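You operate a simulated robot arm through the tools that you are given. There is no shell and no other tool. Be economical: measure what you need, move in short steps, check, and stop when the job is done.

You are at the controls of a simulated robot arm. One attempt, no reset.

Task
Set the ferrule of the tube with the purple block.
Fine: seat it in the die of the press, one full stroke, lever up again, tube back in its socket. Set down upright: what you pick out.

The check looks at the end state, three seconds after you hand in, the way a careful person would. Anything else that was tipped, shoved, dropped, spilled or broken makes it a failure.

Robot
A 7-joint arm with a two-finger parallel gripper, fixed in place. Base frame: the origin is at the foot of the arm, x ahead of it, y to its left, z up; the work surface is at about z = 0.9. Lengths are in m, angles in degrees, forces in N, time in s.
With the tool pointing down near the work surface it reaches from about 0.24 to 0.68 m from the base axis. Its first joint turns from -66.0 to 66.0 degrees. Payload 2.4 kg.
Tool frame: the origin (TCP) lies between the finger pads and is the grasp point; the fingertips stand 0.03 m ahead of it; z points along the fingers, y is the line along which they close. The gripper opens to 0.094 m. The fingers are 0.028 m wide and 0.01 m thick; the gripper's body (0.05 by 0.096 m) begins 0.055 m behind the TCP.
Orientation is that of the tool frame in the base frame, as a unit quaternion [x, y, z, w]. With the fingers straight down and closing along the base's y, the tool's x points along the base's -x, its y along +y and its z along -z.

Tools
- The arm moves only by the tool jog_arm. Its argument "moves" is a list that holds one entry, the list of rows, each a list of 7 numbers: the shift along the tool's x, y, z in units of 150 mm (1.0 is 150 mm), then the turn, a rotation vector about the tool's x, y, z in units of 120 degrees (1.0 is 120 degrees), then the gripper command, from -1 (shut) to 1 (fully open), values between in proportion. In form: [[[tx, ty, tz, ax, ay, az, gripper], ...]]. A call has 1 to 12 rows; each row is the pose to reach, as a shift and turn from the pose commanded when the call began, along the tool's axes at that moment. A call with a number of a shift or a turn outside -1 to 1 is refused whole. Each row takes 0.2 s and may step no farther than 0.05 m and 8.6 degrees from the row before; otherwise, or with a gripper value out of range, the whole call is refused. A pose out of reach is approached as far as the arm can. The call stops where the force on the tool passes 50 N (or 10 N more than at its start, if that is more) or the arm is blocked; 0.2 s more then pass. The fingers move at their own pace (about 0.153 m/s each) and stop on an object; they squeeze with about 30 N. The grip force told is the motor's: it shows also when the fingers shut on nothing. Time passes only in rows, and 0.2 s behind the last, so rows that repeat a pose let the fingers close. The reply holds the time, the measured pose of the TCP, the force on the tool along the base axes, the opening and the grip force, in the units named above and with some noise, with the torque about the TCP (base axes, N m) and any sound that the robot's microphone picked up.
- Cameras (640 x 400 px; columns grow to the right, rows downward): "scene" is fixed at [0.0502, 0.4647, 1.4503]; the picture's right is [-0.65, -0.76, 0.00], its down [-0.36, 0.31, -0.88] and it looks along [0.67, -0.57, -0.47] (base axes); focal length 309 px, centre (320, 200). "wrist" rides on the gripper at [0.076, 0.014, -0.103] in the tool frame; the picture's right is [-0.18, 0.98, 0.00], its down [-0.75, -0.14, -0.64] and it looks along [-0.63, -0.12, 0.77] (tool axes); focal length 243 px, centre (320, 200). There is no depth. A picture from a camera that has moved, and an enlarged one, comes with that camera's place and axes in the base frame and with its lens. The place of the scene camera against the robot may be out by one fixed shift of up to 0.025 m in any direction.
- get_image(camera): a new picture of that camera. No time passes.
- close_up(camera, box): a new picture of the part [left, top, right, bottom] of that camera's present view, enlarged. No time passes.
- sign_off(): hands the job in; it is judged then, once.

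Go step by step. Nothing tells you positions but the pictures and the camera data: compare them with the known pose of the tool, close in by small moves and look again before you grip or let go. The budget is 120 turns and 64 pictures, counting those below and the enlarged ones. Unless the task says otherwise, let go and move clear before handing in, and close with one line.

The tools are called after ">>>" as a command line: name --argument value ..., lists and objects as JSON in quotes. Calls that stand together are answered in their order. jog_arm: Moves the arm, as the interface text tells. Its arguments: {"type":"object","properties":{"moves":{"type":"array","items":{"type":"array","items":{"type":"array","items":{"type":"number"}}}}},"required":["moves"]} The other tools are called the same way: get_image (camera) takes a picture; close_up (camera, box) takes an enlarged picture of a part of a camera's view; sign_off () hands the job in.

At the start:

```text
t: 0.0
tool_pos: [0.4322, 0.1506, 1.2804]
tcp_rot: [0.0, 1.0, -0.001, 0.0]
contact_force: [-1.2, 0.2, 1.2]
wrist_torque: [0.01, 0.02, 0.0]
finger_gap: 0.0941
finger_force: 0.0
```

scene: 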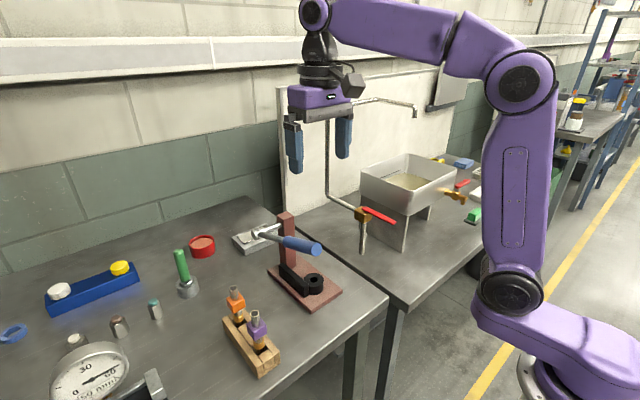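
wrist: 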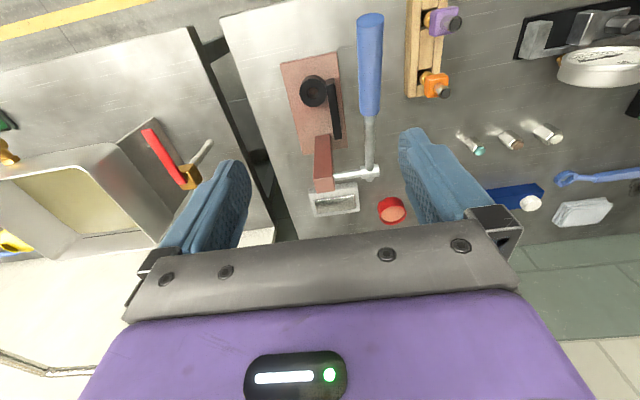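

I see the press on the table, with a wooden rack holding two tubes (orange and purple blocks) in front of it. I'll look closer before moving.

>>> close_up --camera "scene" --box '[200, 200, 360, 390]'

>>> close_up --camera "wrist" --box '[260, 0, 500, 230]'

```text
2.11 times, centred on (280, 295) of scene
camera zoom: at [0.0502, 0.4647, 1.4503], right [-0.65, -0.76, 0.0], down [-0.36, 0.31, -0.88], along [0.67, -0.57, -0.47], focal length 650 px, centre (404, 0)
```

zoom: 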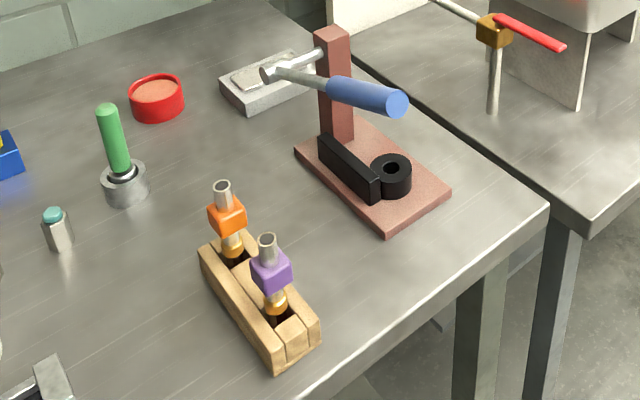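

```text
1.74 times, centred on (380, 115) of wrist
camera zoom: at [0.3553, 0.1651, 1.3832], right [0.18, 0.98, 0.0], down [0.75, -0.14, 0.64], along [0.63, -0.12, -0.77], focal length 422 px, centre (216, 348)
```

zoom: 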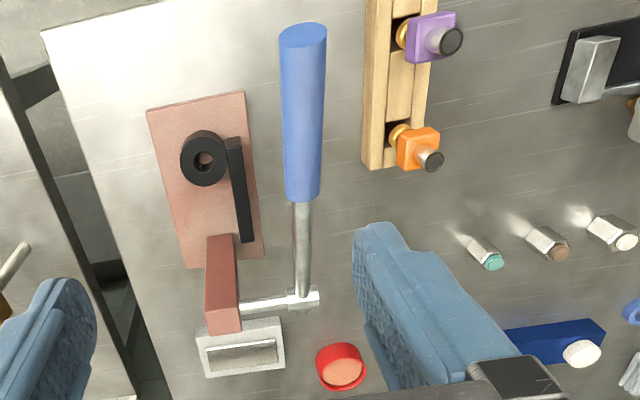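

The rack lies along x, with the purple tube at about (0.41, 0.31) and its top at about z 1.03. The die is at about (0.48, 0.13), and the lever handle is at y≈0.20, raised about 20°. I'll move over the rack for a better look.

>>> jog_arm --moves '[[[0, 0.3, 0, 0, 0, 0, 1], [0, 0.6, 0, 0, 0, 0, 1], [0, 0.95, 0, 0, 0, 0, 1], [0.1, 0.95, 0.25, 0, 0, 0, 1], [0.2, 0.95, 0.5, 0, 0, 0, 1]]]'

>>> get_image --camera "wrist"

>>> close_up --camera "scene" --box '[250, 200, 350, 310]'

>>> close_up --camera "scene" --box '[210, 275, 300, 380]'

```text
refused: row 3 steps farther than a row can; nothing moved
```

```text
59 pictures are left
camera wrist: at [0.3553, 0.1651, 1.3832], right [0.18, 0.98, 0.0], down [0.75, -0.14, 0.64], along [0.63, -0.12, -0.77], focal length 243 px, centre (320, 200)
```

wrist: 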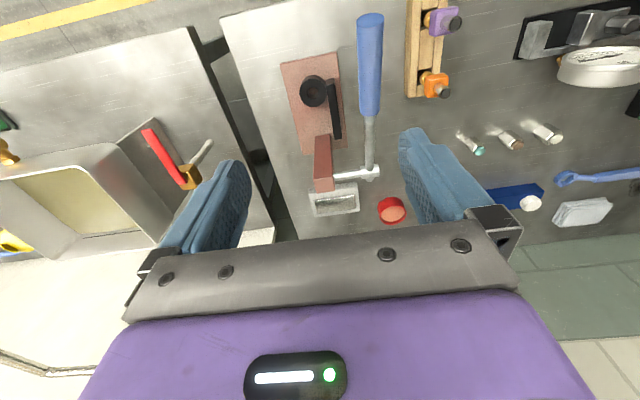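

```text
3.64 times, centred on (300, 255) of scene
camera zoom: at [0.0502, 0.4647, 1.4503], right [-0.65, -0.76, 0.0], down [-0.36, 0.31, -0.88], along [0.67, -0.57, -0.47], focal length 1123 px, centre (393, 0)
```

zoom: 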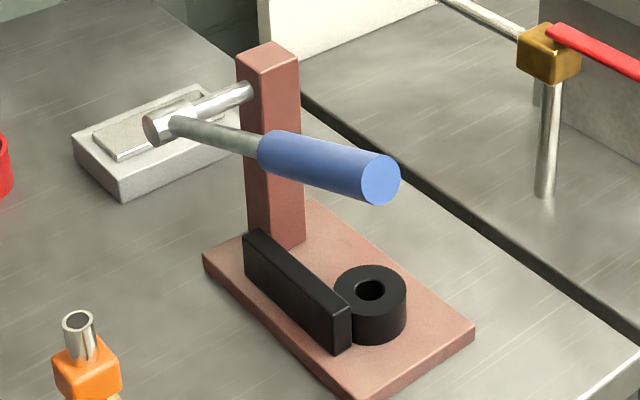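

```text
3.81 times, centred on (255, 328) of scene
camera zoom: at [0.0502, 0.4647, 1.4503], right [-0.65, -0.76, 0.0], down [-0.36, 0.31, -0.88], along [0.67, -0.57, -0.47], focal length 1177 px, centre (568, -286)
```

zoom: 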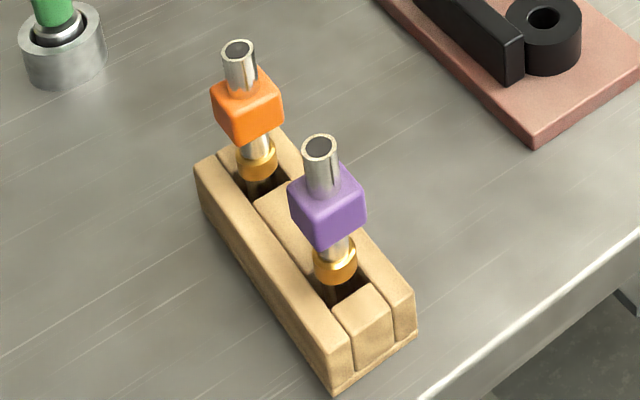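

The limit is 0.333 units per row, so I'll retry with smaller steps.

>>> jog_arm --moves '[[[0, 0.3, 0, 0, 0, 0, 1], [0, 0.6, 0, 0, 0, 0, 1], [0, 0.9, 0, 0, 0, 0, 1], [0.1, 0.95, 0.25, 0, 0, 0, 1], [0.2, 0.95, 0.5, 0, 0, 0, 1], [0.2, 0.95, 0.5, 0, 0, 0, 1]]]'

>>> get_image --camera "wrist"

```text
t: 1.4
tool_pos: [0.4009, 0.2949, 1.2075]
tcp_rot: [-0.001, 1.0, 0.0, 0.0]
contact_force: [0.2, -0.1, 0.0]
wrist_torque: [0.02, -0.03, 0.03]
finger_gap: 0.0942
finger_force: 0.1
```

```text
56 pictures are left
camera wrist: at [0.3244, 0.3088, 1.3093], right [0.18, 0.98, 0.0], down [0.75, -0.14, 0.64], along [0.63, -0.12, -0.77], focal length 243 px, centre (320, 200)
```

wrist: 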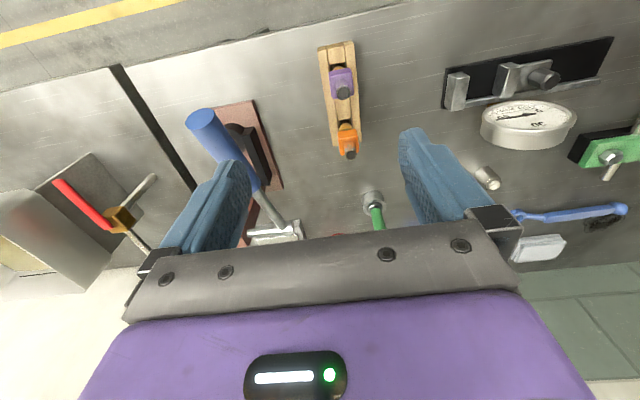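

>>> close_up --camera "wrist" --box '[290, 30, 400, 170]'

>>> close_up --camera "wrist" --box '[170, 90, 330, 250]'

```text
2.86 times, centred on (345, 100) of wrist
camera zoom: at [0.3244, 0.3088, 1.3093], right [0.18, 0.98, 0.0], down [0.75, -0.14, 0.64], along [0.63, -0.12, -0.77], focal length 693 px, centre (249, 486)
```

zoom: 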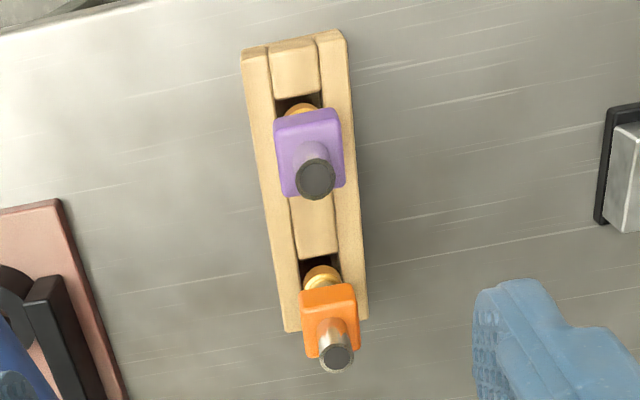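

```text
2.50 times, centred on (250, 170) of wrist
camera zoom: at [0.3244, 0.3088, 1.3093], right [0.18, 0.98, 0.0], down [0.75, -0.14, 0.64], along [0.63, -0.12, -0.77], focal length 606 px, centre (495, 275)
```

zoom: 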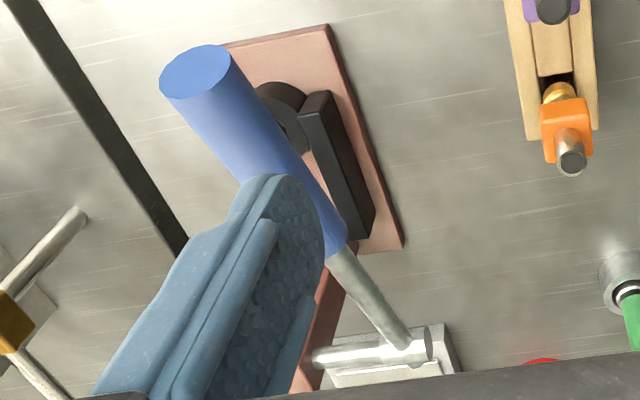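

The rack is aligned with the base axes. The purple block is about 27 mm wide, near (0.407, 0.318, ~0.99). I'll descend partway above it and check.

>>> jog_arm --moves '[[[-0.047, 0.153, 0.2, 0, 0, 0, 1], [-0.047, 0.153, 0.45, 0, 0, 0, 1], [-0.047, 0.153, 0.7, 0, 0, 0, 1], [-0.047, 0.153, 0.7, 0, 0, 0, 1]]]'

>>> get_image --camera "wrist"

>>> close_up --camera "scene" --box '[190, 230, 340, 390]'

```text
t: 2.4
tool_pos: [0.4067, 0.3187, 1.0989]
tcp_rot: [0.001, 1.0, 0.0, 0.0]
contact_force: [-0.4, -0.6, 0.4]
wrist_torque: [0.01, 0.01, 0.05]
finger_gap: 0.0937
finger_force: 0.1
```

```text
53 pictures are left
camera wrist: at [0.3298, 0.3323, 1.2024], right [0.18, 0.98, 0.0], down [0.75, -0.14, 0.64], along [0.63, -0.12, -0.77], focal length 243 px, centre (320, 200)
```

wrist: 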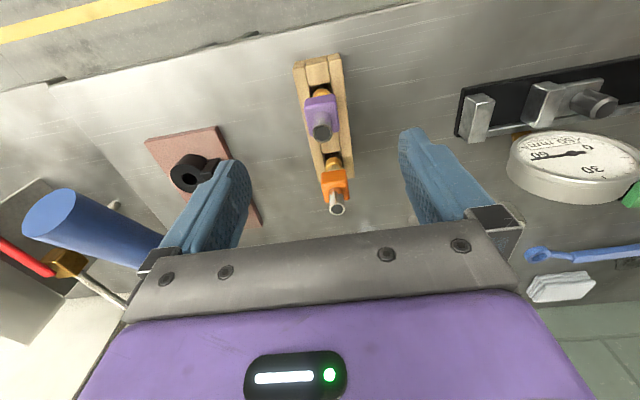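

```text
2.50 times, centred on (265, 310) of scene
camera zoom: at [0.0502, 0.4647, 1.4503], right [-0.65, -0.76, 0.0], down [-0.36, 0.31, -0.88], along [0.67, -0.57, -0.47], focal length 772 px, centre (458, -75)
```

zoom: 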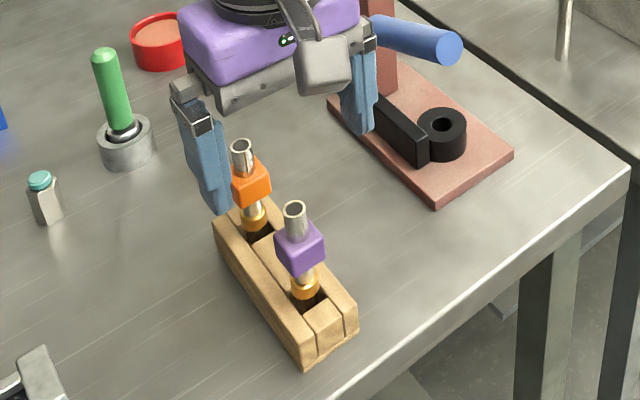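

The block is centred under the tool to within about 4 mm. I'll go down to straddle it and look again.

>>> jog_arm --moves '[[[-0.022, 0, 0.2, 0, 0, 0, 1], [-0.022, 0, 0.4, 0, 0, 0, 1], [-0.022, 0, 0.6, 0, 0, 0, 1], [-0.022, 0, 0.66, 0, 0, 0, 1], [-0.022, 0, 0.66, 0, 0, 0, 1]]]'

>>> get_image --camera "wrist"

>>> close_up --camera "scene" --box '[190, 230, 340, 390]'

```text
t: 3.6
tool_pos: [0.4109, 0.3155, 1.0002]
tcp_rot: [0.0, 1.0, 0.001, 0.0]
contact_force: [0.3, -0.5, 0.1]
wrist_torque: [-0.01, 0.0, -0.01]
finger_gap: 0.094
finger_force: 0.1
```

```text
51 pictures are left
camera wrist: at [0.3352, 0.3297, 1.1034], right [0.18, 0.98, 0.0], down [0.75, -0.14, 0.64], along [0.63, -0.12, -0.77], focal length 243 px, centre (320, 200)
```

wrist: 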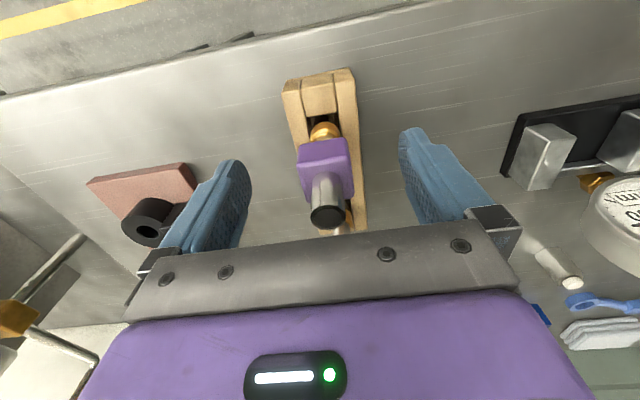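

```text
2.50 times, centred on (265, 310) of scene
camera zoom: at [0.0502, 0.4647, 1.4503], right [-0.65, -0.76, 0.0], down [-0.36, 0.31, -0.88], along [0.67, -0.57, -0.47], focal length 772 px, centre (458, -75)
```

zoom: 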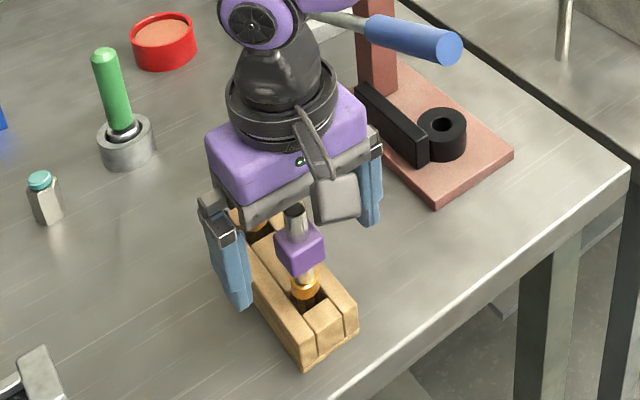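

The tube axis is at about (0.410, 0.319) and the block centre is at about z 0.99. I'll align to that and close on the block.

>>> jog_arm --moves '[[[0, 0.023, 0.04, 0, 0, 0, 1], [0, 0.023, 0.06, 0, 0, 0, 1], [0, 0.023, 0.06, 0, 0, 0, 0], [0, 0.023, 0.06, 0, 0, 0, -0.4], [0, 0.023, 0.06, 0, 0, 0, -1], [0, 0.023, 0.06, 0, 0, 0, -1], [0, 0.023, 0.06, 0, 0, 0, -1]]]'

>>> get_image --camera "wrist"

>>> close_up --camera "scene" --box '[190, 230, 340, 390]'

```text
t: 5.2
tool_pos: [0.4121, 0.3207, 0.9919]
tcp_rot: [0.0, 1.0, 0.0, 0.0]
contact_force: [-0.4, 0.5, 0.2]
wrist_torque: [0.0, 0.0, 0.02]
finger_gap: 0.0314
finger_force: 29.9
```

```text
49 pictures are left
camera wrist: at [0.3353, 0.3336, 1.095], right [0.18, 0.98, 0.0], down [0.75, -0.14, 0.64], along [0.63, -0.12, -0.77], focal length 243 px, centre (320, 200)
```

wrist: 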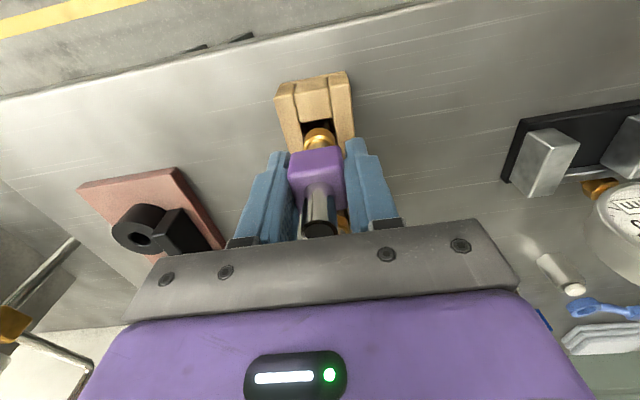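

```text
2.50 times, centred on (265, 310) of scene
camera zoom: at [0.0502, 0.4647, 1.4503], right [-0.65, -0.76, 0.0], down [-0.36, 0.31, -0.88], along [0.67, -0.57, -0.47], focal length 772 px, centre (458, -75)
```

zoom: 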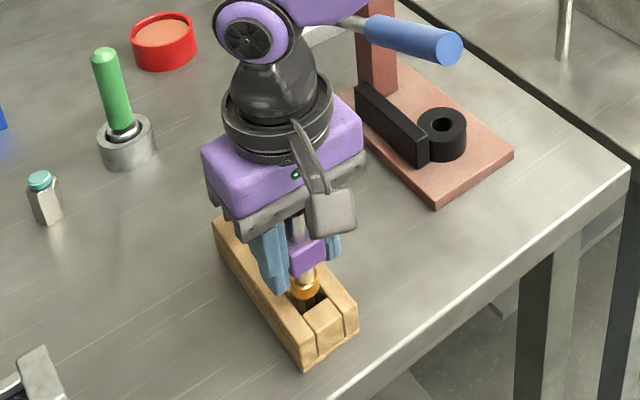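

The block is gripped with a 31 mm gap. Now I'll lift straight up.

>>> jog_arm --moves '[[[0, 0, -0.05, 0, 0, 0, -1], [0, 0, -0.15, 0, 0, 0, -1], [0, 0, -0.3, 0, 0, 0, -1], [0, 0, -0.5, 0, 0, 0, -1], [0, 0, -0.7, 0, 0, 0, -1], [0, 0, -0.8, 0, 0, 0, -1], [0, 0, -0.8, 0, 0, 0, -1]]]'

>>> get_image --camera "wrist"

>>> close_up --camera "scene" --box '[190, 200, 350, 390]'

```text
t: 6.8
tool_pos: [0.4118, 0.321, 1.1128]
tcp_rot: [0.0, 1.0, 0.0, -0.001]
contact_force: [0.3, 0.2, -1.2]
wrist_torque: [-0.03, -0.01, 0.02]
finger_gap: 0.0315
finger_force: 30.4
```

```text
47 pictures are left
camera wrist: at [0.3351, 0.3343, 1.2153], right [0.18, 0.98, 0.0], down [0.75, -0.14, 0.64], along [0.63, -0.12, -0.77], focal length 243 px, centre (320, 200)
```

wrist: 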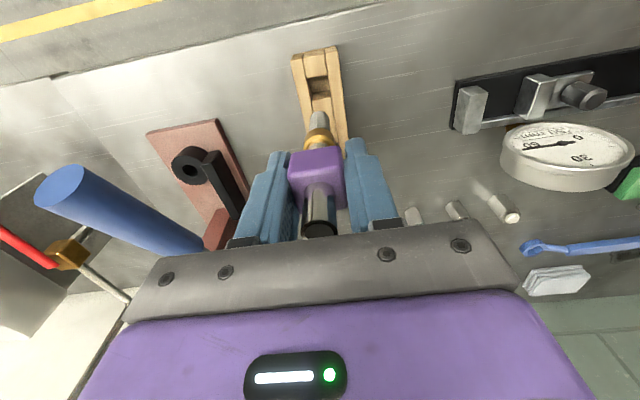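

```text
2.11 times, centred on (270, 295) of scene
camera zoom: at [0.0502, 0.4647, 1.4503], right [-0.65, -0.76, 0.0], down [-0.36, 0.31, -0.88], along [0.67, -0.57, -0.47], focal length 650 px, centre (425, 0)
```

zoom: 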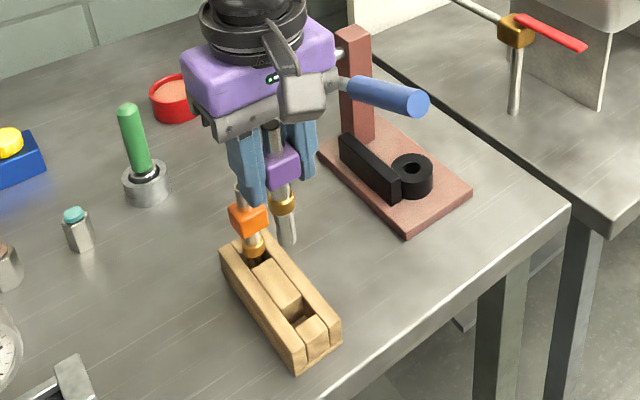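

The tube is out, and its lower end is about 67 mm below the TCP. The fence beside the die would block fingers closing along y. I'll lift clear and yaw 90° so they close along x, with the camera on the -y side away from the handle.

>>> jog_arm --moves '[[[0, 0, -0.1, 0, 0, -0.0682, -1], [0, 0, -0.2, 0, 0, -0.1364, -1], [0, 0, -0.3, 0, 0, -0.2046, -1], [0, 0, -0.4, 0, 0, -0.2728, -1], [0, 0, -0.5, 0, 0, -0.341, -1], [0, 0, -0.6, 0, 0, -0.4092, -1], [0, 0, -0.7, 0, 0, -0.4774, -1], [0, 0, -0.8, 0, 0, -0.5456, -1], [0, 0, -0.9, 0, 0, -0.6138, -1], [0, 0, -1.0, 0, 0, -0.682, -1], [0, 0, -1.0, 0, 0, -0.75, -1], [0, 0, -1.0, 0, 0, -0.75, -1]]]'

>>> get_image --camera "wrist"

>>> get_image --camera "scene"

```text
t: 9.4
tool_pos: [0.4103, 0.3198, 1.2624]
tcp_rot: [0.707, -0.707, 0.0, 0.001]
contact_force: [-1.0, 0.2, -0.4]
wrist_torque: [0.03, -0.01, -0.01]
finger_gap: 0.0315
finger_force: 29.8
```

```text
45 pictures are left
camera wrist: at [0.3972, 0.2436, 1.3649], right [-0.98, 0.18, 0.0], down [0.14, 0.75, 0.64], along [0.12, 0.63, -0.77], focal length 243 px, centre (320, 200)
```

wrist: 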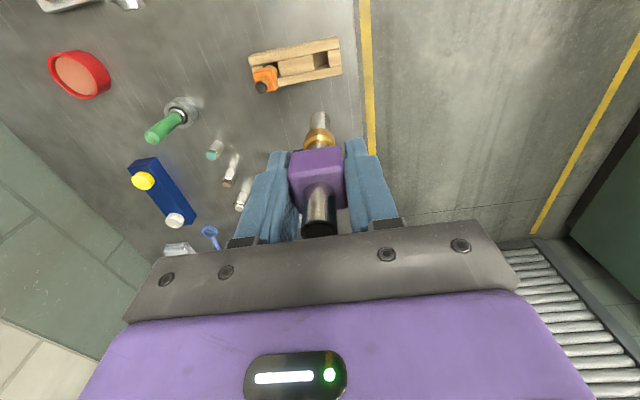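

```text
44 pictures are left
```

scene: 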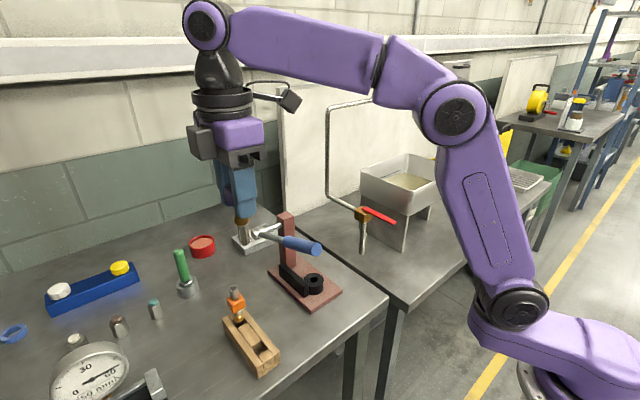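

The gripper is now yawed, and the tube clears the handle height. I estimate the die hole at (0.478, 0.130) with its top at z≈0.938. I'll move above it at the current height.

>>> jog_arm --moves '[[[0.3, -0.1, 0, 0, 0, 0, -1], [0.6, -0.2, 0, 0, 0, 0, -1], [0.9, -0.3, 0, 0, 0, 0, -1], [1.0, -0.453, 0, 0, 0, 0, -1]]]'

>>> jog_arm --moves '[[[0.15, 0, 0, 0, 0, 0, -1], [0.267, 0, 0, 0, 0, 0, -1], [0.267, 0, 0.1, 0, 0, 0, -1], [0.267, 0, 0.3, 0, 0, 0, -1], [0.267, 0, 0.5, 0, 0, 0, -1], [0.267, 0, 0.5, 0, 0, 0, -1]]]'

>>> get_image --camera "wrist"

>>> get_image --camera "scene"

```text
t: 10.4
tool_pos: [0.4809, 0.1704, 1.2605]
tcp_rot: [-0.707, 0.707, 0.0, -0.001]
contact_force: [0.4, 0.0, -0.6]
wrist_torque: [0.01, -0.01, 0.0]
finger_gap: 0.0315
finger_force: 29.5
```

```text
t: 11.8
tool_pos: [0.4806, 0.1316, 1.1871]
tcp_rot: [-0.707, 0.707, 0.0, 0.0]
contact_force: [0.0, -0.4, -0.5]
wrist_torque: [-0.03, -0.03, 0.02]
finger_gap: 0.0316
finger_force: 30.1
```

```text
43 pictures are left
camera wrist: at [0.4663, 0.054, 1.2898], right [-0.98, 0.18, 0.0], down [0.14, 0.75, 0.64], along [0.12, 0.63, -0.77], focal length 243 px, centre (320, 200)
```

wrist: 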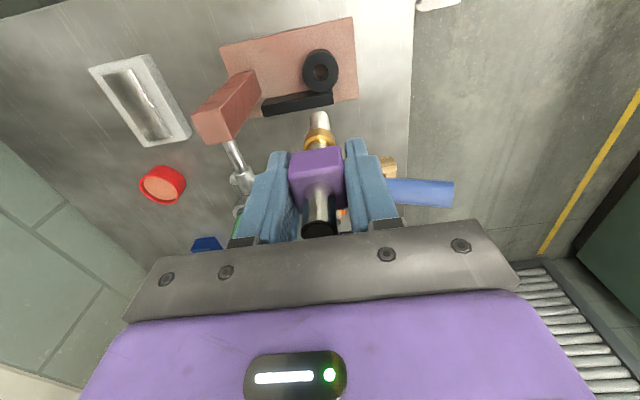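

```text
42 pictures are left
```

scene: 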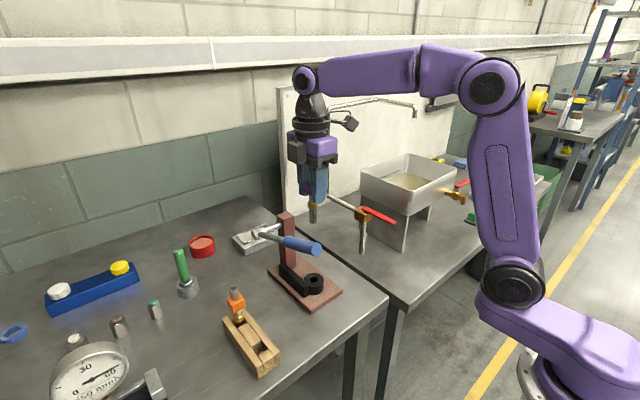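

>>> close_up --camera "wrist" --box '[270, 40, 370, 140]'

```text
4.00 times, centred on (320, 90) of wrist
camera zoom: at [0.4663, 0.054, 1.2898], right [-0.98, 0.18, 0.0], down [0.14, 0.75, 0.64], along [0.12, 0.63, -0.77], focal length 970 px, centre (320, 640)
```

zoom: 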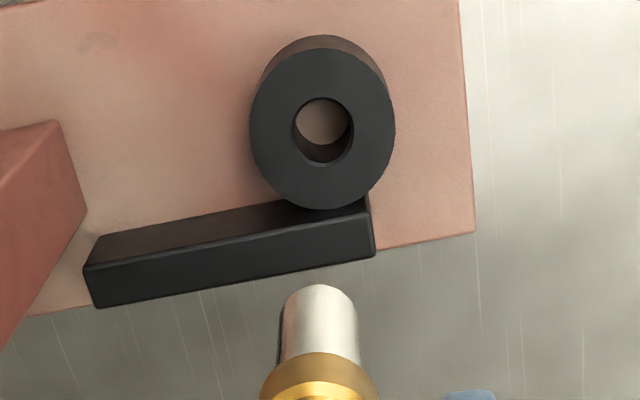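

The hole is about 20 mm across and the tube about 15 mm, and the offset is under 2 mm. I'll correct that and descend to just above the die.

>>> jog_arm --moves '[[[0.01, 0.003, 0.2, 0, 0, 0, -1], [0.01, 0.003, 0.4, 0, 0, 0, -1], [0.01, 0.003, 0.6, 0, 0, 0, -1], [0.01, 0.003, 0.8, 0, 0, 0, -1], [0.01, 0.003, 0.92, 0, 0, 0, -1], [0.01, 0.003, 0.92, 0, 0, 0, -1]]]'

>>> close_up --camera "wrist" --box '[240, 40, 400, 200]'

>>> close_up --camera "scene" --box '[250, 180, 370, 310]'

```text
t: 13.2
tool_pos: [0.4801, 0.1288, 1.0503]
tcp_rot: [0.708, -0.706, 0.0, -0.001]
contact_force: [0.2, 0.3, 0.0]
wrist_torque: [-0.01, 0.01, -0.01]
finger_gap: 0.0313
finger_force: 30.1
```

```text
2.50 times, centred on (320, 120) of wrist
camera zoom: at [0.4644, 0.0516, 1.1531], right [-0.98, 0.18, 0.0], down [0.14, 0.75, 0.64], along [0.12, 0.63, -0.77], focal length 606 px, centre (320, 400)
```

zoom: 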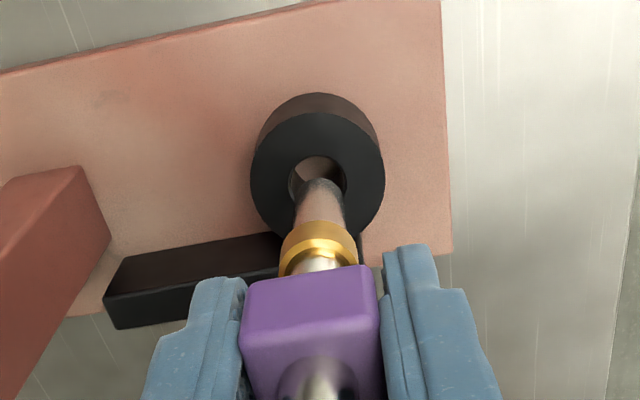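

```text
3.08 times, centred on (310, 245) of scene
camera zoom: at [0.0502, 0.4647, 1.4503], right [-0.65, -0.76, 0.0], down [-0.36, 0.31, -0.88], along [0.67, -0.57, -0.47], focal length 950 px, centre (351, 62)
```

zoom: 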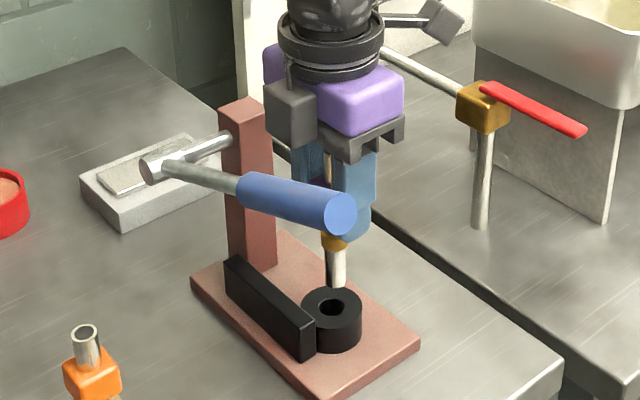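

The tube end is aligned over the hole. I'll lower it in small steps and watch the force.

>>> jog_arm --moves '[[[0, -0.003, 0.04, 0, 0, 0, -1], [0, -0.003, 0.08, 0, 0, 0, -1], [0, -0.003, 0.12, 0, 0, 0, -1], [0, -0.003, 0.16, 0, 0, 0, -1], [0, -0.003, 0.2, 0, 0, 0, -1], [0, -0.003, 0.2, 0, 0, 0, -1]]]'

>>> close_up --camera "wrist" --box '[240, 40, 400, 200]'

>>> close_up --camera "scene" --box '[250, 180, 370, 310]'

```text
t: 14.6
tool_pos: [0.4794, 0.1288, 1.0208]
tcp_rot: [-0.707, 0.707, 0.0, 0.001]
contact_force: [-1.6, 2.6, 21.8]
wrist_torque: [0.07, 0.09, -0.04]
finger_gap: 0.0315
finger_force: 29.4
```

```text
2.50 times, centred on (320, 120) of wrist
camera zoom: at [0.4647, 0.0522, 1.1234], right [-0.98, 0.18, 0.0], down [0.14, 0.75, 0.64], along [0.12, 0.63, -0.77], focal length 606 px, centre (320, 400)
```

zoom: 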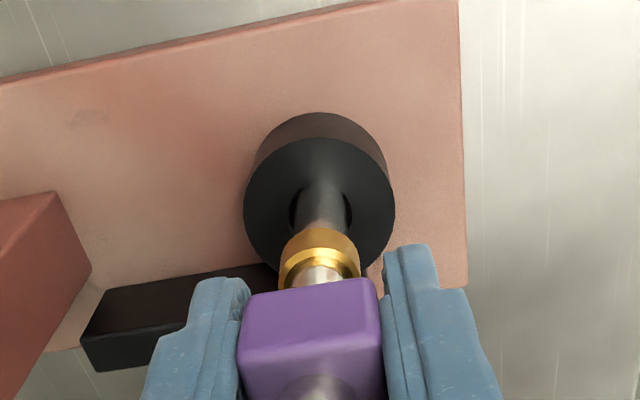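

```text
3.08 times, centred on (310, 245) of scene
camera zoom: at [0.0498, 0.4647, 1.4503], right [-0.65, -0.76, 0.0], down [-0.36, 0.31, -0.88], along [0.67, -0.57, -0.47], focal length 950 px, centre (351, 62)
```

zoom: 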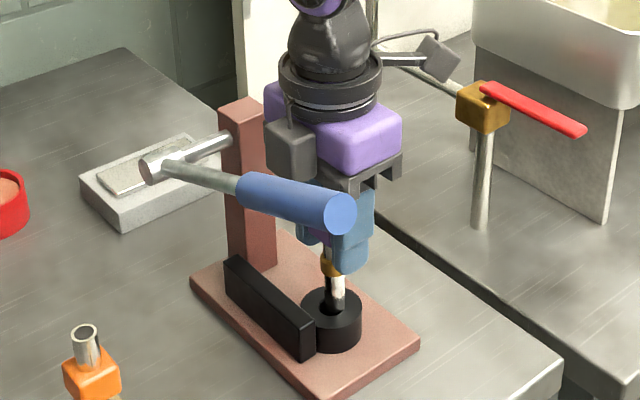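

>>> close_up --camera "wrist" --box '[290, 85, 350, 155]'

>>> close_up --camera "scene" --box '[290, 245, 340, 300]'

```text
5.71 times, centred on (320, 120) of wrist
camera zoom: at [0.4647, 0.0522, 1.1234], right [-0.98, 0.18, 0.0], down [0.14, 0.75, 0.64], along [0.12, 0.63, -0.77], focal length 1386 px, centre (320, 657)
```

zoom: 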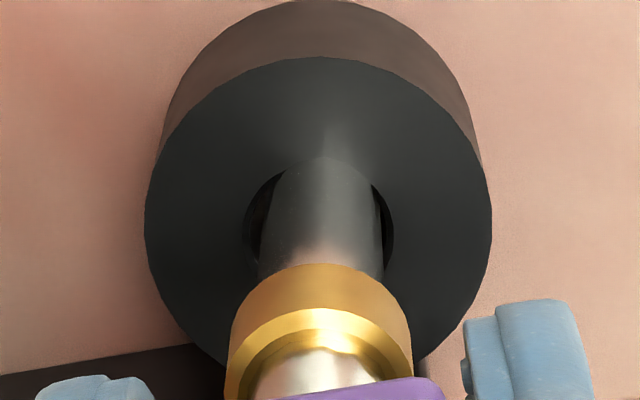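

```text
7.27 times, centred on (315, 272) of scene
camera zoom: at [0.0498, 0.4647, 1.4503], right [-0.65, -0.76, 0.0], down [-0.36, 0.31, -0.88], along [0.67, -0.57, -0.47], focal length 2247 px, centre (356, -327)
```

zoom: 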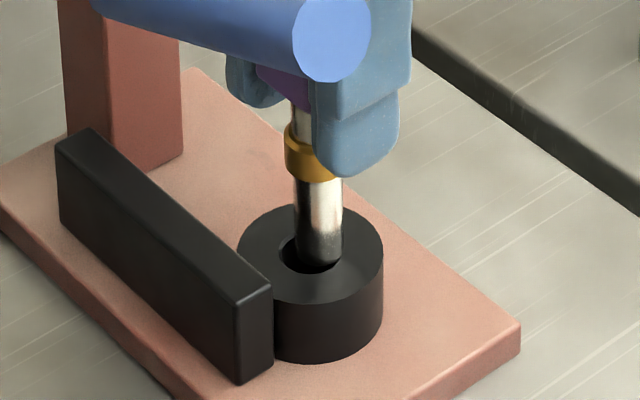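

The tube end caught the rim. The hole lies about 2 mm toward +y and slightly +x. I'll raise a little, shift and try again.

>>> jog_arm --moves '[[[0, 0, -0.03, 0, 0, 0, -1], [-0.012, -0.005, -0.05, 0, 0, 0, -1], [-0.012, -0.005, -0.05, 0, 0, 0, -1]]]'

>>> close_up --camera "wrist" --box '[290, 85, 350, 155]'

>>> close_up --camera "scene" --box '[290, 245, 340, 300]'

```text
t: 15.4
tool_pos: [0.4805, 0.1308, 1.027]
tcp_rot: [-0.707, 0.708, 0.0, 0.0]
contact_force: [0.5, -0.3, -0.4]
wrist_torque: [-0.03, -0.01, -0.01]
finger_gap: 0.0317
finger_force: 29.7
```

```text
5.71 times, centred on (320, 120) of wrist
camera zoom: at [0.4656, 0.0537, 1.1299], right [-0.98, 0.18, 0.0], down [0.14, 0.75, 0.64], along [0.12, 0.63, -0.77], focal length 1386 px, centre (320, 657)
```

zoom: 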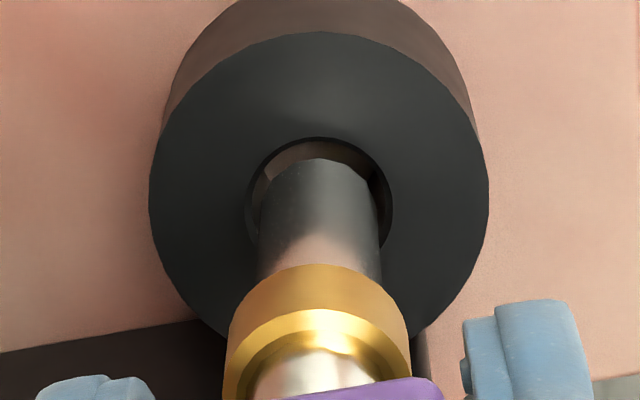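

```text
7.27 times, centred on (315, 272) of scene
camera zoom: at [0.0502, 0.4647, 1.4503], right [-0.65, -0.76, 0.0], down [-0.36, 0.31, -0.88], along [0.67, -0.57, -0.47], focal length 2247 px, centre (356, -327)
```

zoom: 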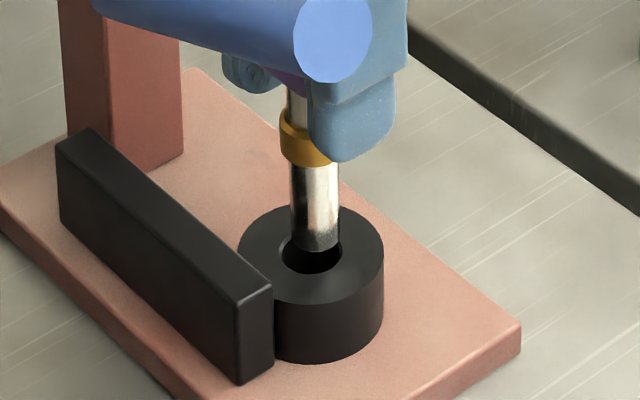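

It is now centred over the hole in both views, so I'll lower again.

>>> jog_arm --moves '[[[-0.002, -0.002, 0.02, 0, 0, 0, -1], [-0.002, -0.002, 0.04, 0, 0, 0, -1], [-0.002, -0.002, 0.06, 0, 0, 0, -1], [-0.002, -0.002, 0.08, 0, 0, 0, -1], [-0.002, -0.002, 0.08, 0, 0, 0, -1]]]'

>>> close_up --camera "scene" --box '[290, 245, 340, 300]'

```text
t: 16.6
tool_pos: [0.4806, 0.132, 1.0149]
tcp_rot: [-0.707, 0.707, 0.0, 0.0]
contact_force: [0.4, 0.5, -1.1]
wrist_torque: [-0.05, 0.02, 0.0]
finger_gap: 0.0316
finger_force: 30.0
```

```text
7.27 times, centred on (315, 272) of scene
camera zoom: at [0.0502, 0.4647, 1.4503], right [-0.65, -0.76, 0.0], down [-0.36, 0.31, -0.88], along [0.67, -0.57, -0.47], focal length 2247 px, centre (356, -327)
```

zoom: 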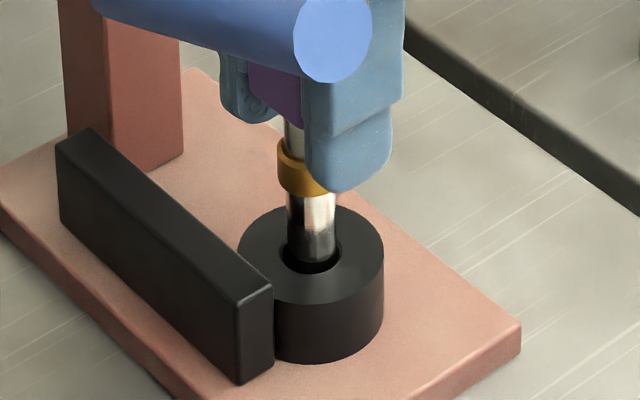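

The tube is entering the hole without any force. I'll continue to the bottom.

>>> jog_arm --moves '[[[0, 0, 0.03, 0, 0, 0, -1], [0, 0, 0.05, 0, 0, 0, -1], [0, 0, 0.07, 0, 0, 0, -1], [0, 0, 0.08, 0, 0, 0, -1], [0, 0, 0.08, 0, 0, 0, -1]]]'

>>> close_up --camera "scene" --box '[290, 245, 340, 300]'

```text
t: 17.8
tool_pos: [0.4806, 0.1306, 1.0038]
tcp_rot: [-0.707, 0.707, 0.001, 0.0]
contact_force: [1.1, 0.5, -0.3]
wrist_torque: [0.08, 0.02, 0.0]
finger_gap: 0.0314
finger_force: 29.8
```

```text
7.27 times, centred on (315, 272) of scene
camera zoom: at [0.0502, 0.4648, 1.4503], right [-0.65, -0.76, 0.0], down [-0.36, 0.31, -0.88], along [0.67, -0.57, -0.47], focal length 2247 px, centre (356, -327)
```

zoom: 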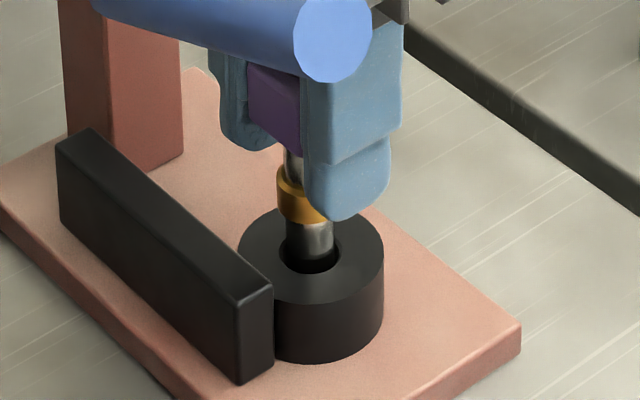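

>>> jog_arm --moves '[[[0, 0, 0.02, 0, 0, 0, -1], [0, 0, 0.04, 0, 0, 0, -1], [0, 0, 0.05, 0, 0, 0, -1], [0, 0, 0.05, 0, 0, 0, -1]]]'

```text
t: 18.8
tool_pos: [0.4813, 0.131, 0.9954]
tcp_rot: [0.707, -0.707, 0.001, 0.0]
contact_force: [-1.0, 0.8, 0.1]
wrist_torque: [0.1, 0.08, 0.01]
finger_gap: 0.0317
finger_force: 29.8
```

>>> jog_arm --moves '[[[0, 0, 0.015, 0, 0, 0, -1], [0, 0, 0.03, 0, 0, 0, -1], [0, 0, 0.03, 0, 0, 0, -1]]]'

>>> close_up --camera "scene" --box '[290, 245, 340, 300]'

>>> close_up --camera "wrist" --box '[270, 85, 370, 195]'

```text
t: 19.6
tool_pos: [0.4825, 0.13, 0.9923]
tcp_rot: [-0.707, 0.707, 0.0, 0.002]
contact_force: [-1.8, 0.5, 21.4]
wrist_torque: [0.03, 0.14, 0.0]
finger_gap: 0.0316
finger_force: 29.9
```

```text
7.27 times, centred on (315, 272) of scene
camera zoom: at [0.0498, 0.4647, 1.4503], right [-0.65, -0.76, 0.0], down [-0.36, 0.31, -0.88], along [0.67, -0.57, -0.47], focal length 2247 px, centre (356, -327)
```

zoom: 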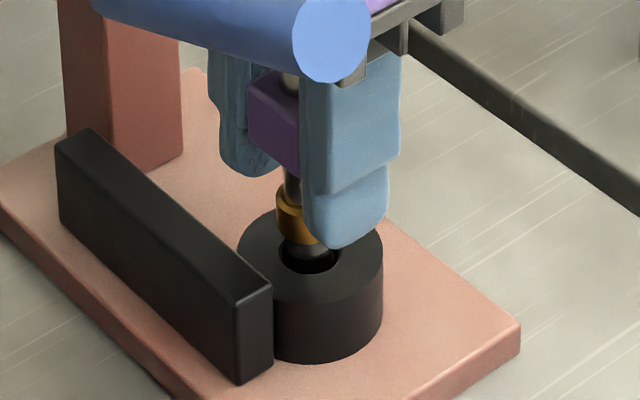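

```text
3.64 times, centred on (320, 140) of wrist
camera zoom: at [0.467, 0.054, 1.0943], right [-0.98, 0.18, 0.0], down [0.14, 0.75, 0.64], along [0.12, 0.63, -0.77], focal length 882 px, centre (320, 418)
```

zoom: 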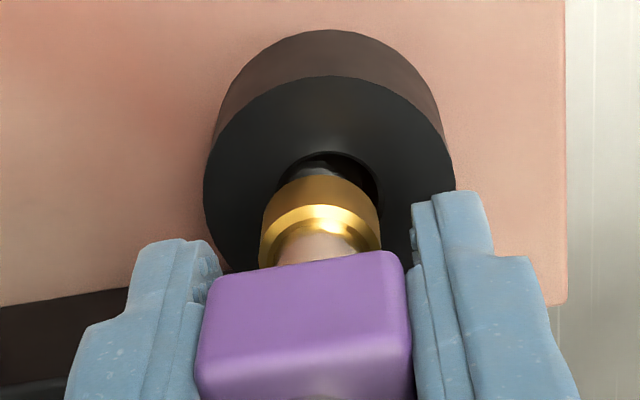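

Upward contact of 21 N shows the tube has bottomed in the die. I'll relax the push, open slightly, and check that it stands.

>>> jog_arm --moves '[[[0, 0, -0.015, 0, 0, 0, -1], [0, 0, -0.015, 0, 0, 0, -1], [0, 0, -0.015, 0, 0, 0, -0.2], [0, 0, -0.015, 0, 0, 0, 0.2], [0, 0, -0.015, 0, 0, 0, 0.2]]]'

>>> close_up --camera "scene" --box '[280, 225, 350, 300]'

>>> get_image --camera "wrist"

```text
t: 20.8
tool_pos: [0.4819, 0.1304, 0.9921]
tcp_rot: [-0.707, 0.707, 0.0, 0.0]
contact_force: [1.2, 0.3, 0.1]
wrist_torque: [0.01, 0.0, 0.03]
finger_gap: 0.0565
finger_force: 0.0
```

```text
5.33 times, centred on (315, 262) of scene
camera zoom: at [0.0502, 0.4647, 1.4503], right [-0.65, -0.76, 0.0], down [-0.36, 0.31, -0.88], along [0.67, -0.57, -0.47], focal length 1648 px, centre (347, -133)
```

zoom: 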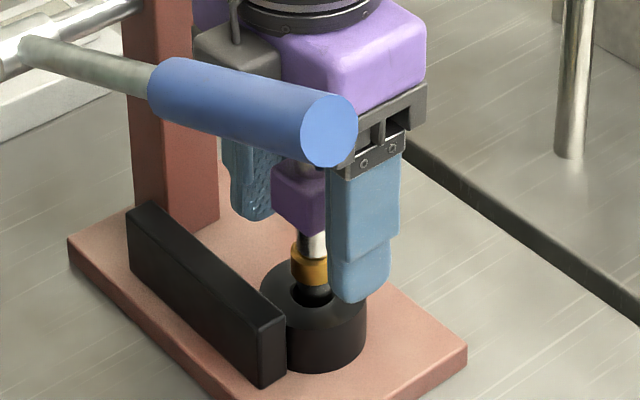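

```text
27 pictures are left
camera wrist: at [0.4671, 0.054, 1.0954], right [-0.98, 0.18, 0.0], down [0.14, 0.75, 0.64], along [0.12, 0.63, -0.77], focal length 243 px, centre (320, 200)
```

wrist: 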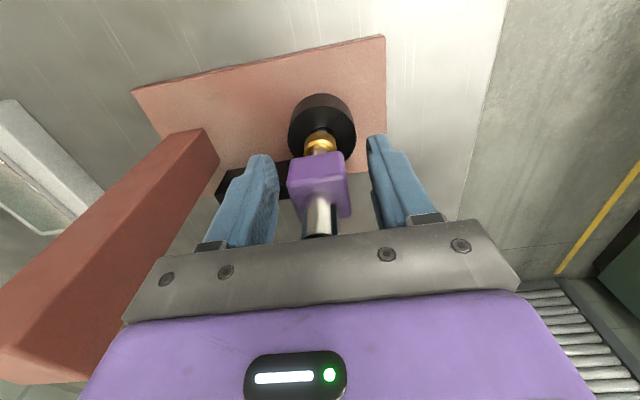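

The tube stands in the die on its own. Now I'll lift off straight up, then yaw back and move above the lever handle at about x 0.40, y 0.203.

>>> jog_arm --moves '[[[0, 0, -0.1, 0, 0, 0, 0.2], [0, 0, -0.3, 0, 0, 0, 0.2], [0, 0, -0.6, 0, 0, 0, 0.2], [0, 0, -0.85, 0, 0, 0, 0.2], [0, 0, -1.0, 0, 0, 0, 0.2]]]'

>>> jog_arm --moves '[[[0, 0, -0.2, 0, 0, 0.0682, 0.2], [0, 0, -0.4, 0, 0, 0.1364, 0.2], [0, 0, -0.6, 0, 0, 0.2046, 0.2], [0, 0, -0.6, 0, 0, 0.2728, 0.2], [0, 0, -0.6, 0, 0, 0.341, 0.2], [0, 0.1, -0.6, 0, 0, 0.4092, 0.2], [-0.1, 0.2, -0.6, 0, 0, 0.4774, 0.2], [-0.2, 0.3, -0.6, 0, 0, 0.5456, 0.2], [-0.3, 0.4, -0.6, 0, 0, 0.6138, 0.2], [-0.4, 0.5, -0.6, 0, 0, 0.682, 0.3], [-0.487, 0.54, -0.6, 0, 0, 0.75, 0.5], [-0.487, 0.54, -0.6, 0, 0, 0.75, 0.5]]]'

>>> get_image --camera "wrist"

>>> get_image --camera "scene"

```text
t: 22.0
tool_pos: [0.4807, 0.1307, 1.1423]
tcp_rot: [0.707, -0.707, 0.0, 0.0]
contact_force: [0.0, -0.4, 0.4]
wrist_torque: [-0.05, 0.01, 0.01]
finger_gap: 0.0564
finger_force: 0.0
```

```text
t: 24.6
tool_pos: [0.4013, 0.2025, 1.2331]
tcp_rot: [0.0, 1.0, 0.001, 0.001]
contact_force: [-0.2, -0.4, -0.3]
wrist_torque: [0.02, 0.01, 0.0]
finger_gap: 0.0705
finger_force: 0.1
```

```text
26 pictures are left
camera wrist: at [0.3239, 0.2169, 1.3354], right [0.19, 0.98, 0.0], down [0.75, -0.14, 0.64], along [0.63, -0.12, -0.77], focal length 243 px, centre (320, 200)
```

wrist: 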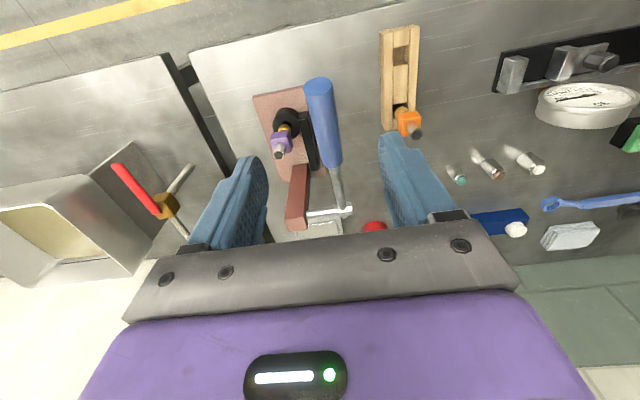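

```text
25 pictures are left
```

scene: 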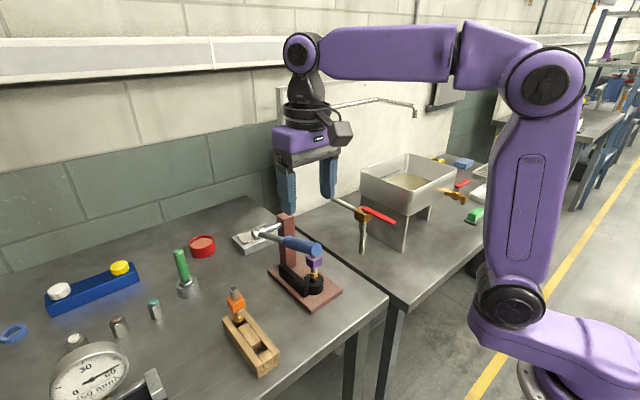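

The purple tube stands in the die. The handle end is at about (0.380, 0.205, 1.125), so I'll descend onto the handle and close on it.

>>> jog_arm --moves '[[[0, 0.01, 0.2, 0, 0, 0, 0.5], [0, 0.01, 0.4, 0, 0, 0, 0.5], [0, 0.01, 0.6, 0, 0, 0, 0.5], [0, 0.01, 0.75, 0, 0, 0, 0.5], [0, 0.01, 0.75, 0, 0, 0, 0.5]]]'

>>> get_image --camera "wrist"

>>> close_up --camera "scene" --box '[230, 190, 370, 310]'

```text
t: 25.8
tool_pos: [0.3998, 0.2038, 1.12]
tcp_rot: [0.0, 1.0, 0.0, 0.0]
contact_force: [0.0, 0.1, -0.5]
wrist_torque: [-0.01, -0.03, -0.03]
finger_gap: 0.0703
finger_force: 0.0
```

```text
24 pictures are left
camera wrist: at [0.3237, 0.2185, 1.2222], right [0.18, 0.98, 0.0], down [0.75, -0.14, 0.64], along [0.63, -0.12, -0.77], focal length 243 px, centre (320, 200)
```

wrist: 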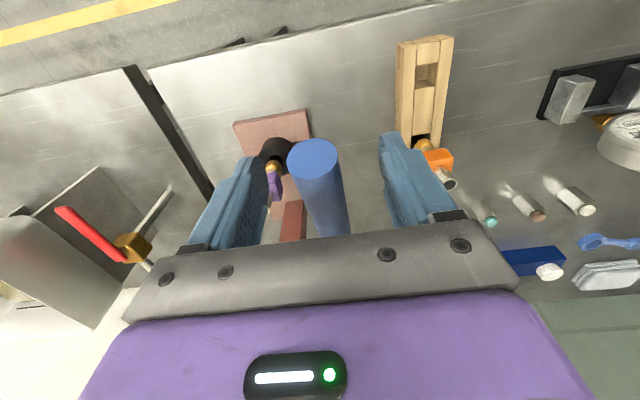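

```text
3.33 times, centred on (300, 250) of scene
camera zoom: at [0.0502, 0.4647, 1.4503], right [-0.65, -0.76, 0.0], down [-0.36, 0.31, -0.88], along [0.67, -0.57, -0.47], focal length 1030 px, centre (387, 33)
```

zoom: 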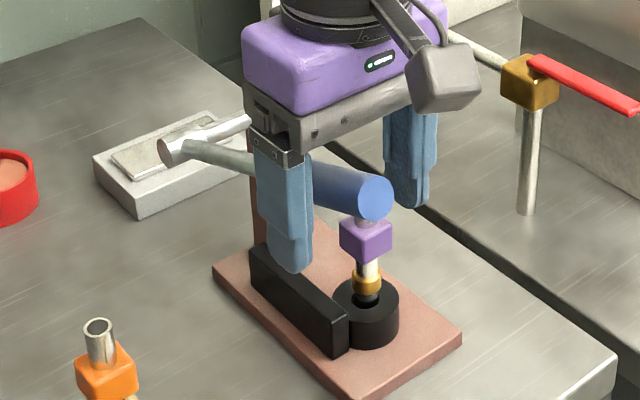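

The handle lies between the fingers at TCP height, so I'll close on it.

>>> jog_arm --moves '[[[0, 0.005, 0, 0, 0, 0, 0], [0, 0.005, 0, 0, 0, 0, -0.5], [0, 0.005, 0, 0, 0, 0, -1], [0, 0.005, 0, 0, 0, 0, -1]]]'

```text
t: 26.8
tool_pos: [0.3997, 0.2047, 1.1205]
tcp_rot: [0.0, 1.0, 0.001, 0.0]
contact_force: [0.3, -3.0, -3.8]
wrist_torque: [-0.01, -0.25, 0.06]
finger_gap: 0.0283
finger_force: 45.0
```

I have the handle with a 28 mm gap. I'll pull the lever down along its arc about the pivot near (0.577, 1.055).

>>> jog_arm --moves '[[[0.018, 0, 0.054, 0, 0, 0, -1], [0.035, 0, 0.108, 0, 0, 0, -1], [0.047, 0, 0.162, 0, 0, 0, -1], [0.058, 0, 0.215, 0, 0, 0, -1], [0.066, 0, 0.27, 0, 0, 0, -1], [0.073, 0, 0.324, 0, 0, 0, -1], [0.076, 0, 0.378, 0, 0, 0, -1], [0.077, 0, 0.433, 0, 0, 0, -1], [0.077, 0, 0.433, 0, 0, 0, -1]]]'

>>> close_up --camera "scene" --box '[230, 190, 370, 310]'

```text
t: 28.8
tool_pos: [0.3883, 0.2043, 1.0546]
tcp_rot: [0.0, 1.0, 0.0, -0.001]
contact_force: [2.9, -14.5, 5.9]
wrist_torque: [-0.01, -1.24, -0.03]
finger_gap: 0.0283
finger_force: 45.2
```

```text
3.33 times, centred on (300, 250) of scene
camera zoom: at [0.0501, 0.4642, 1.4504], right [-0.65, -0.76, 0.0], down [-0.36, 0.31, -0.88], along [0.67, -0.57, -0.47], focal length 1030 px, centre (387, 33)
```

zoom: 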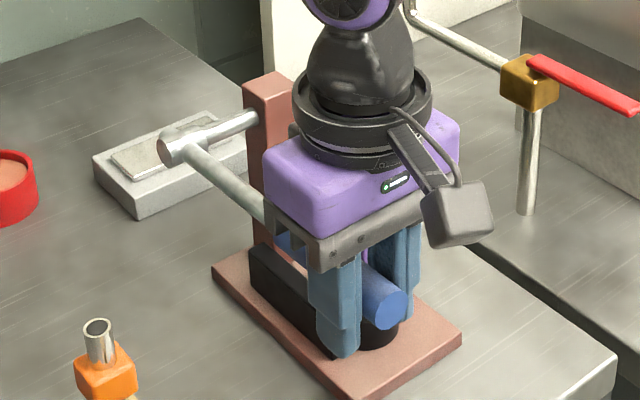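

The lever is moving with the hand at about horizontal. There's some sideways load, so I'll ease y slightly and continue down to the stop.

>>> jog_arm --moves '[[[0, -0.01, 0.0, 0, 0, 0, -1], [-0.002, -0.02, 0.054, 0, 0, 0, -1], [-0.005, -0.02, 0.109, 0, 0, 0, -1], [-0.012, -0.02, 0.163, 0, 0, 0, -1], [-0.019, -0.02, 0.218, 0, 0, 0, -1], [-0.031, -0.02, 0.272, 0, 0, 0, -1], [-0.043, -0.02, 0.325, 0, 0, 0, -1], [-0.06, -0.02, 0.378, 0, 0, 0, -1], [-0.076, -0.02, 0.43, 0, 0, 0, -1], [-0.076, -0.02, 0.43, 0, 0, 0, -1]]]'

>>> close_up --camera "scene" --box '[230, 190, 370, 310]'

```text
t: 31.0
tool_pos: [0.3991, 0.2054, 0.9914]
tcp_rot: [-0.001, 1.0, 0.0, -0.001]
contact_force: [-16.9, 16.3, 1.1]
wrist_torque: [-0.01, -1.2, -0.07]
finger_gap: 0.0282
finger_force: 45.0
```

```text
3.33 times, centred on (300, 250) of scene
camera zoom: at [0.0496, 0.4652, 1.4501], right [-0.65, -0.76, 0.0], down [-0.36, 0.31, -0.88], along [0.67, -0.57, -0.47], focal length 1030 px, centre (387, 33)
```

zoom: 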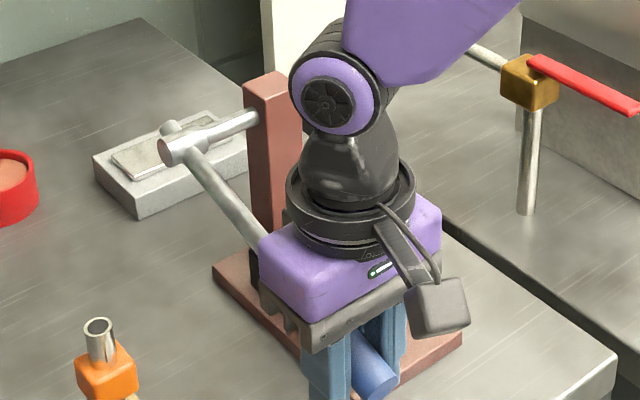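

No stop yet, and the force pattern says the pivot is a bit lower than I assumed. I'll continue down in smaller steps with a corrected arc.

>>> jog_arm --moves '[[[0.02, 0.015, 0.0, 0, 0, 0, -1], [0.01, 0.015, 0.053, 0, 0, 0, -1], [-0.01, 0.015, 0.107, 0, 0, 0, -1], [-0.033, 0.015, 0.16, 0, 0, 0, -1], [-0.033, 0.015, 0.16, 0, 0, 0, -1]]]'

```text
t: 32.2
tool_pos: [0.4042, 0.206, 0.9672]
tcp_rot: [0.0, 1.0, 0.0, 0.002]
contact_force: [-6.9, 5.9, 32.7]
wrist_torque: [-0.09, -0.07, 0.01]
finger_gap: 0.0283
finger_force: 44.6
```

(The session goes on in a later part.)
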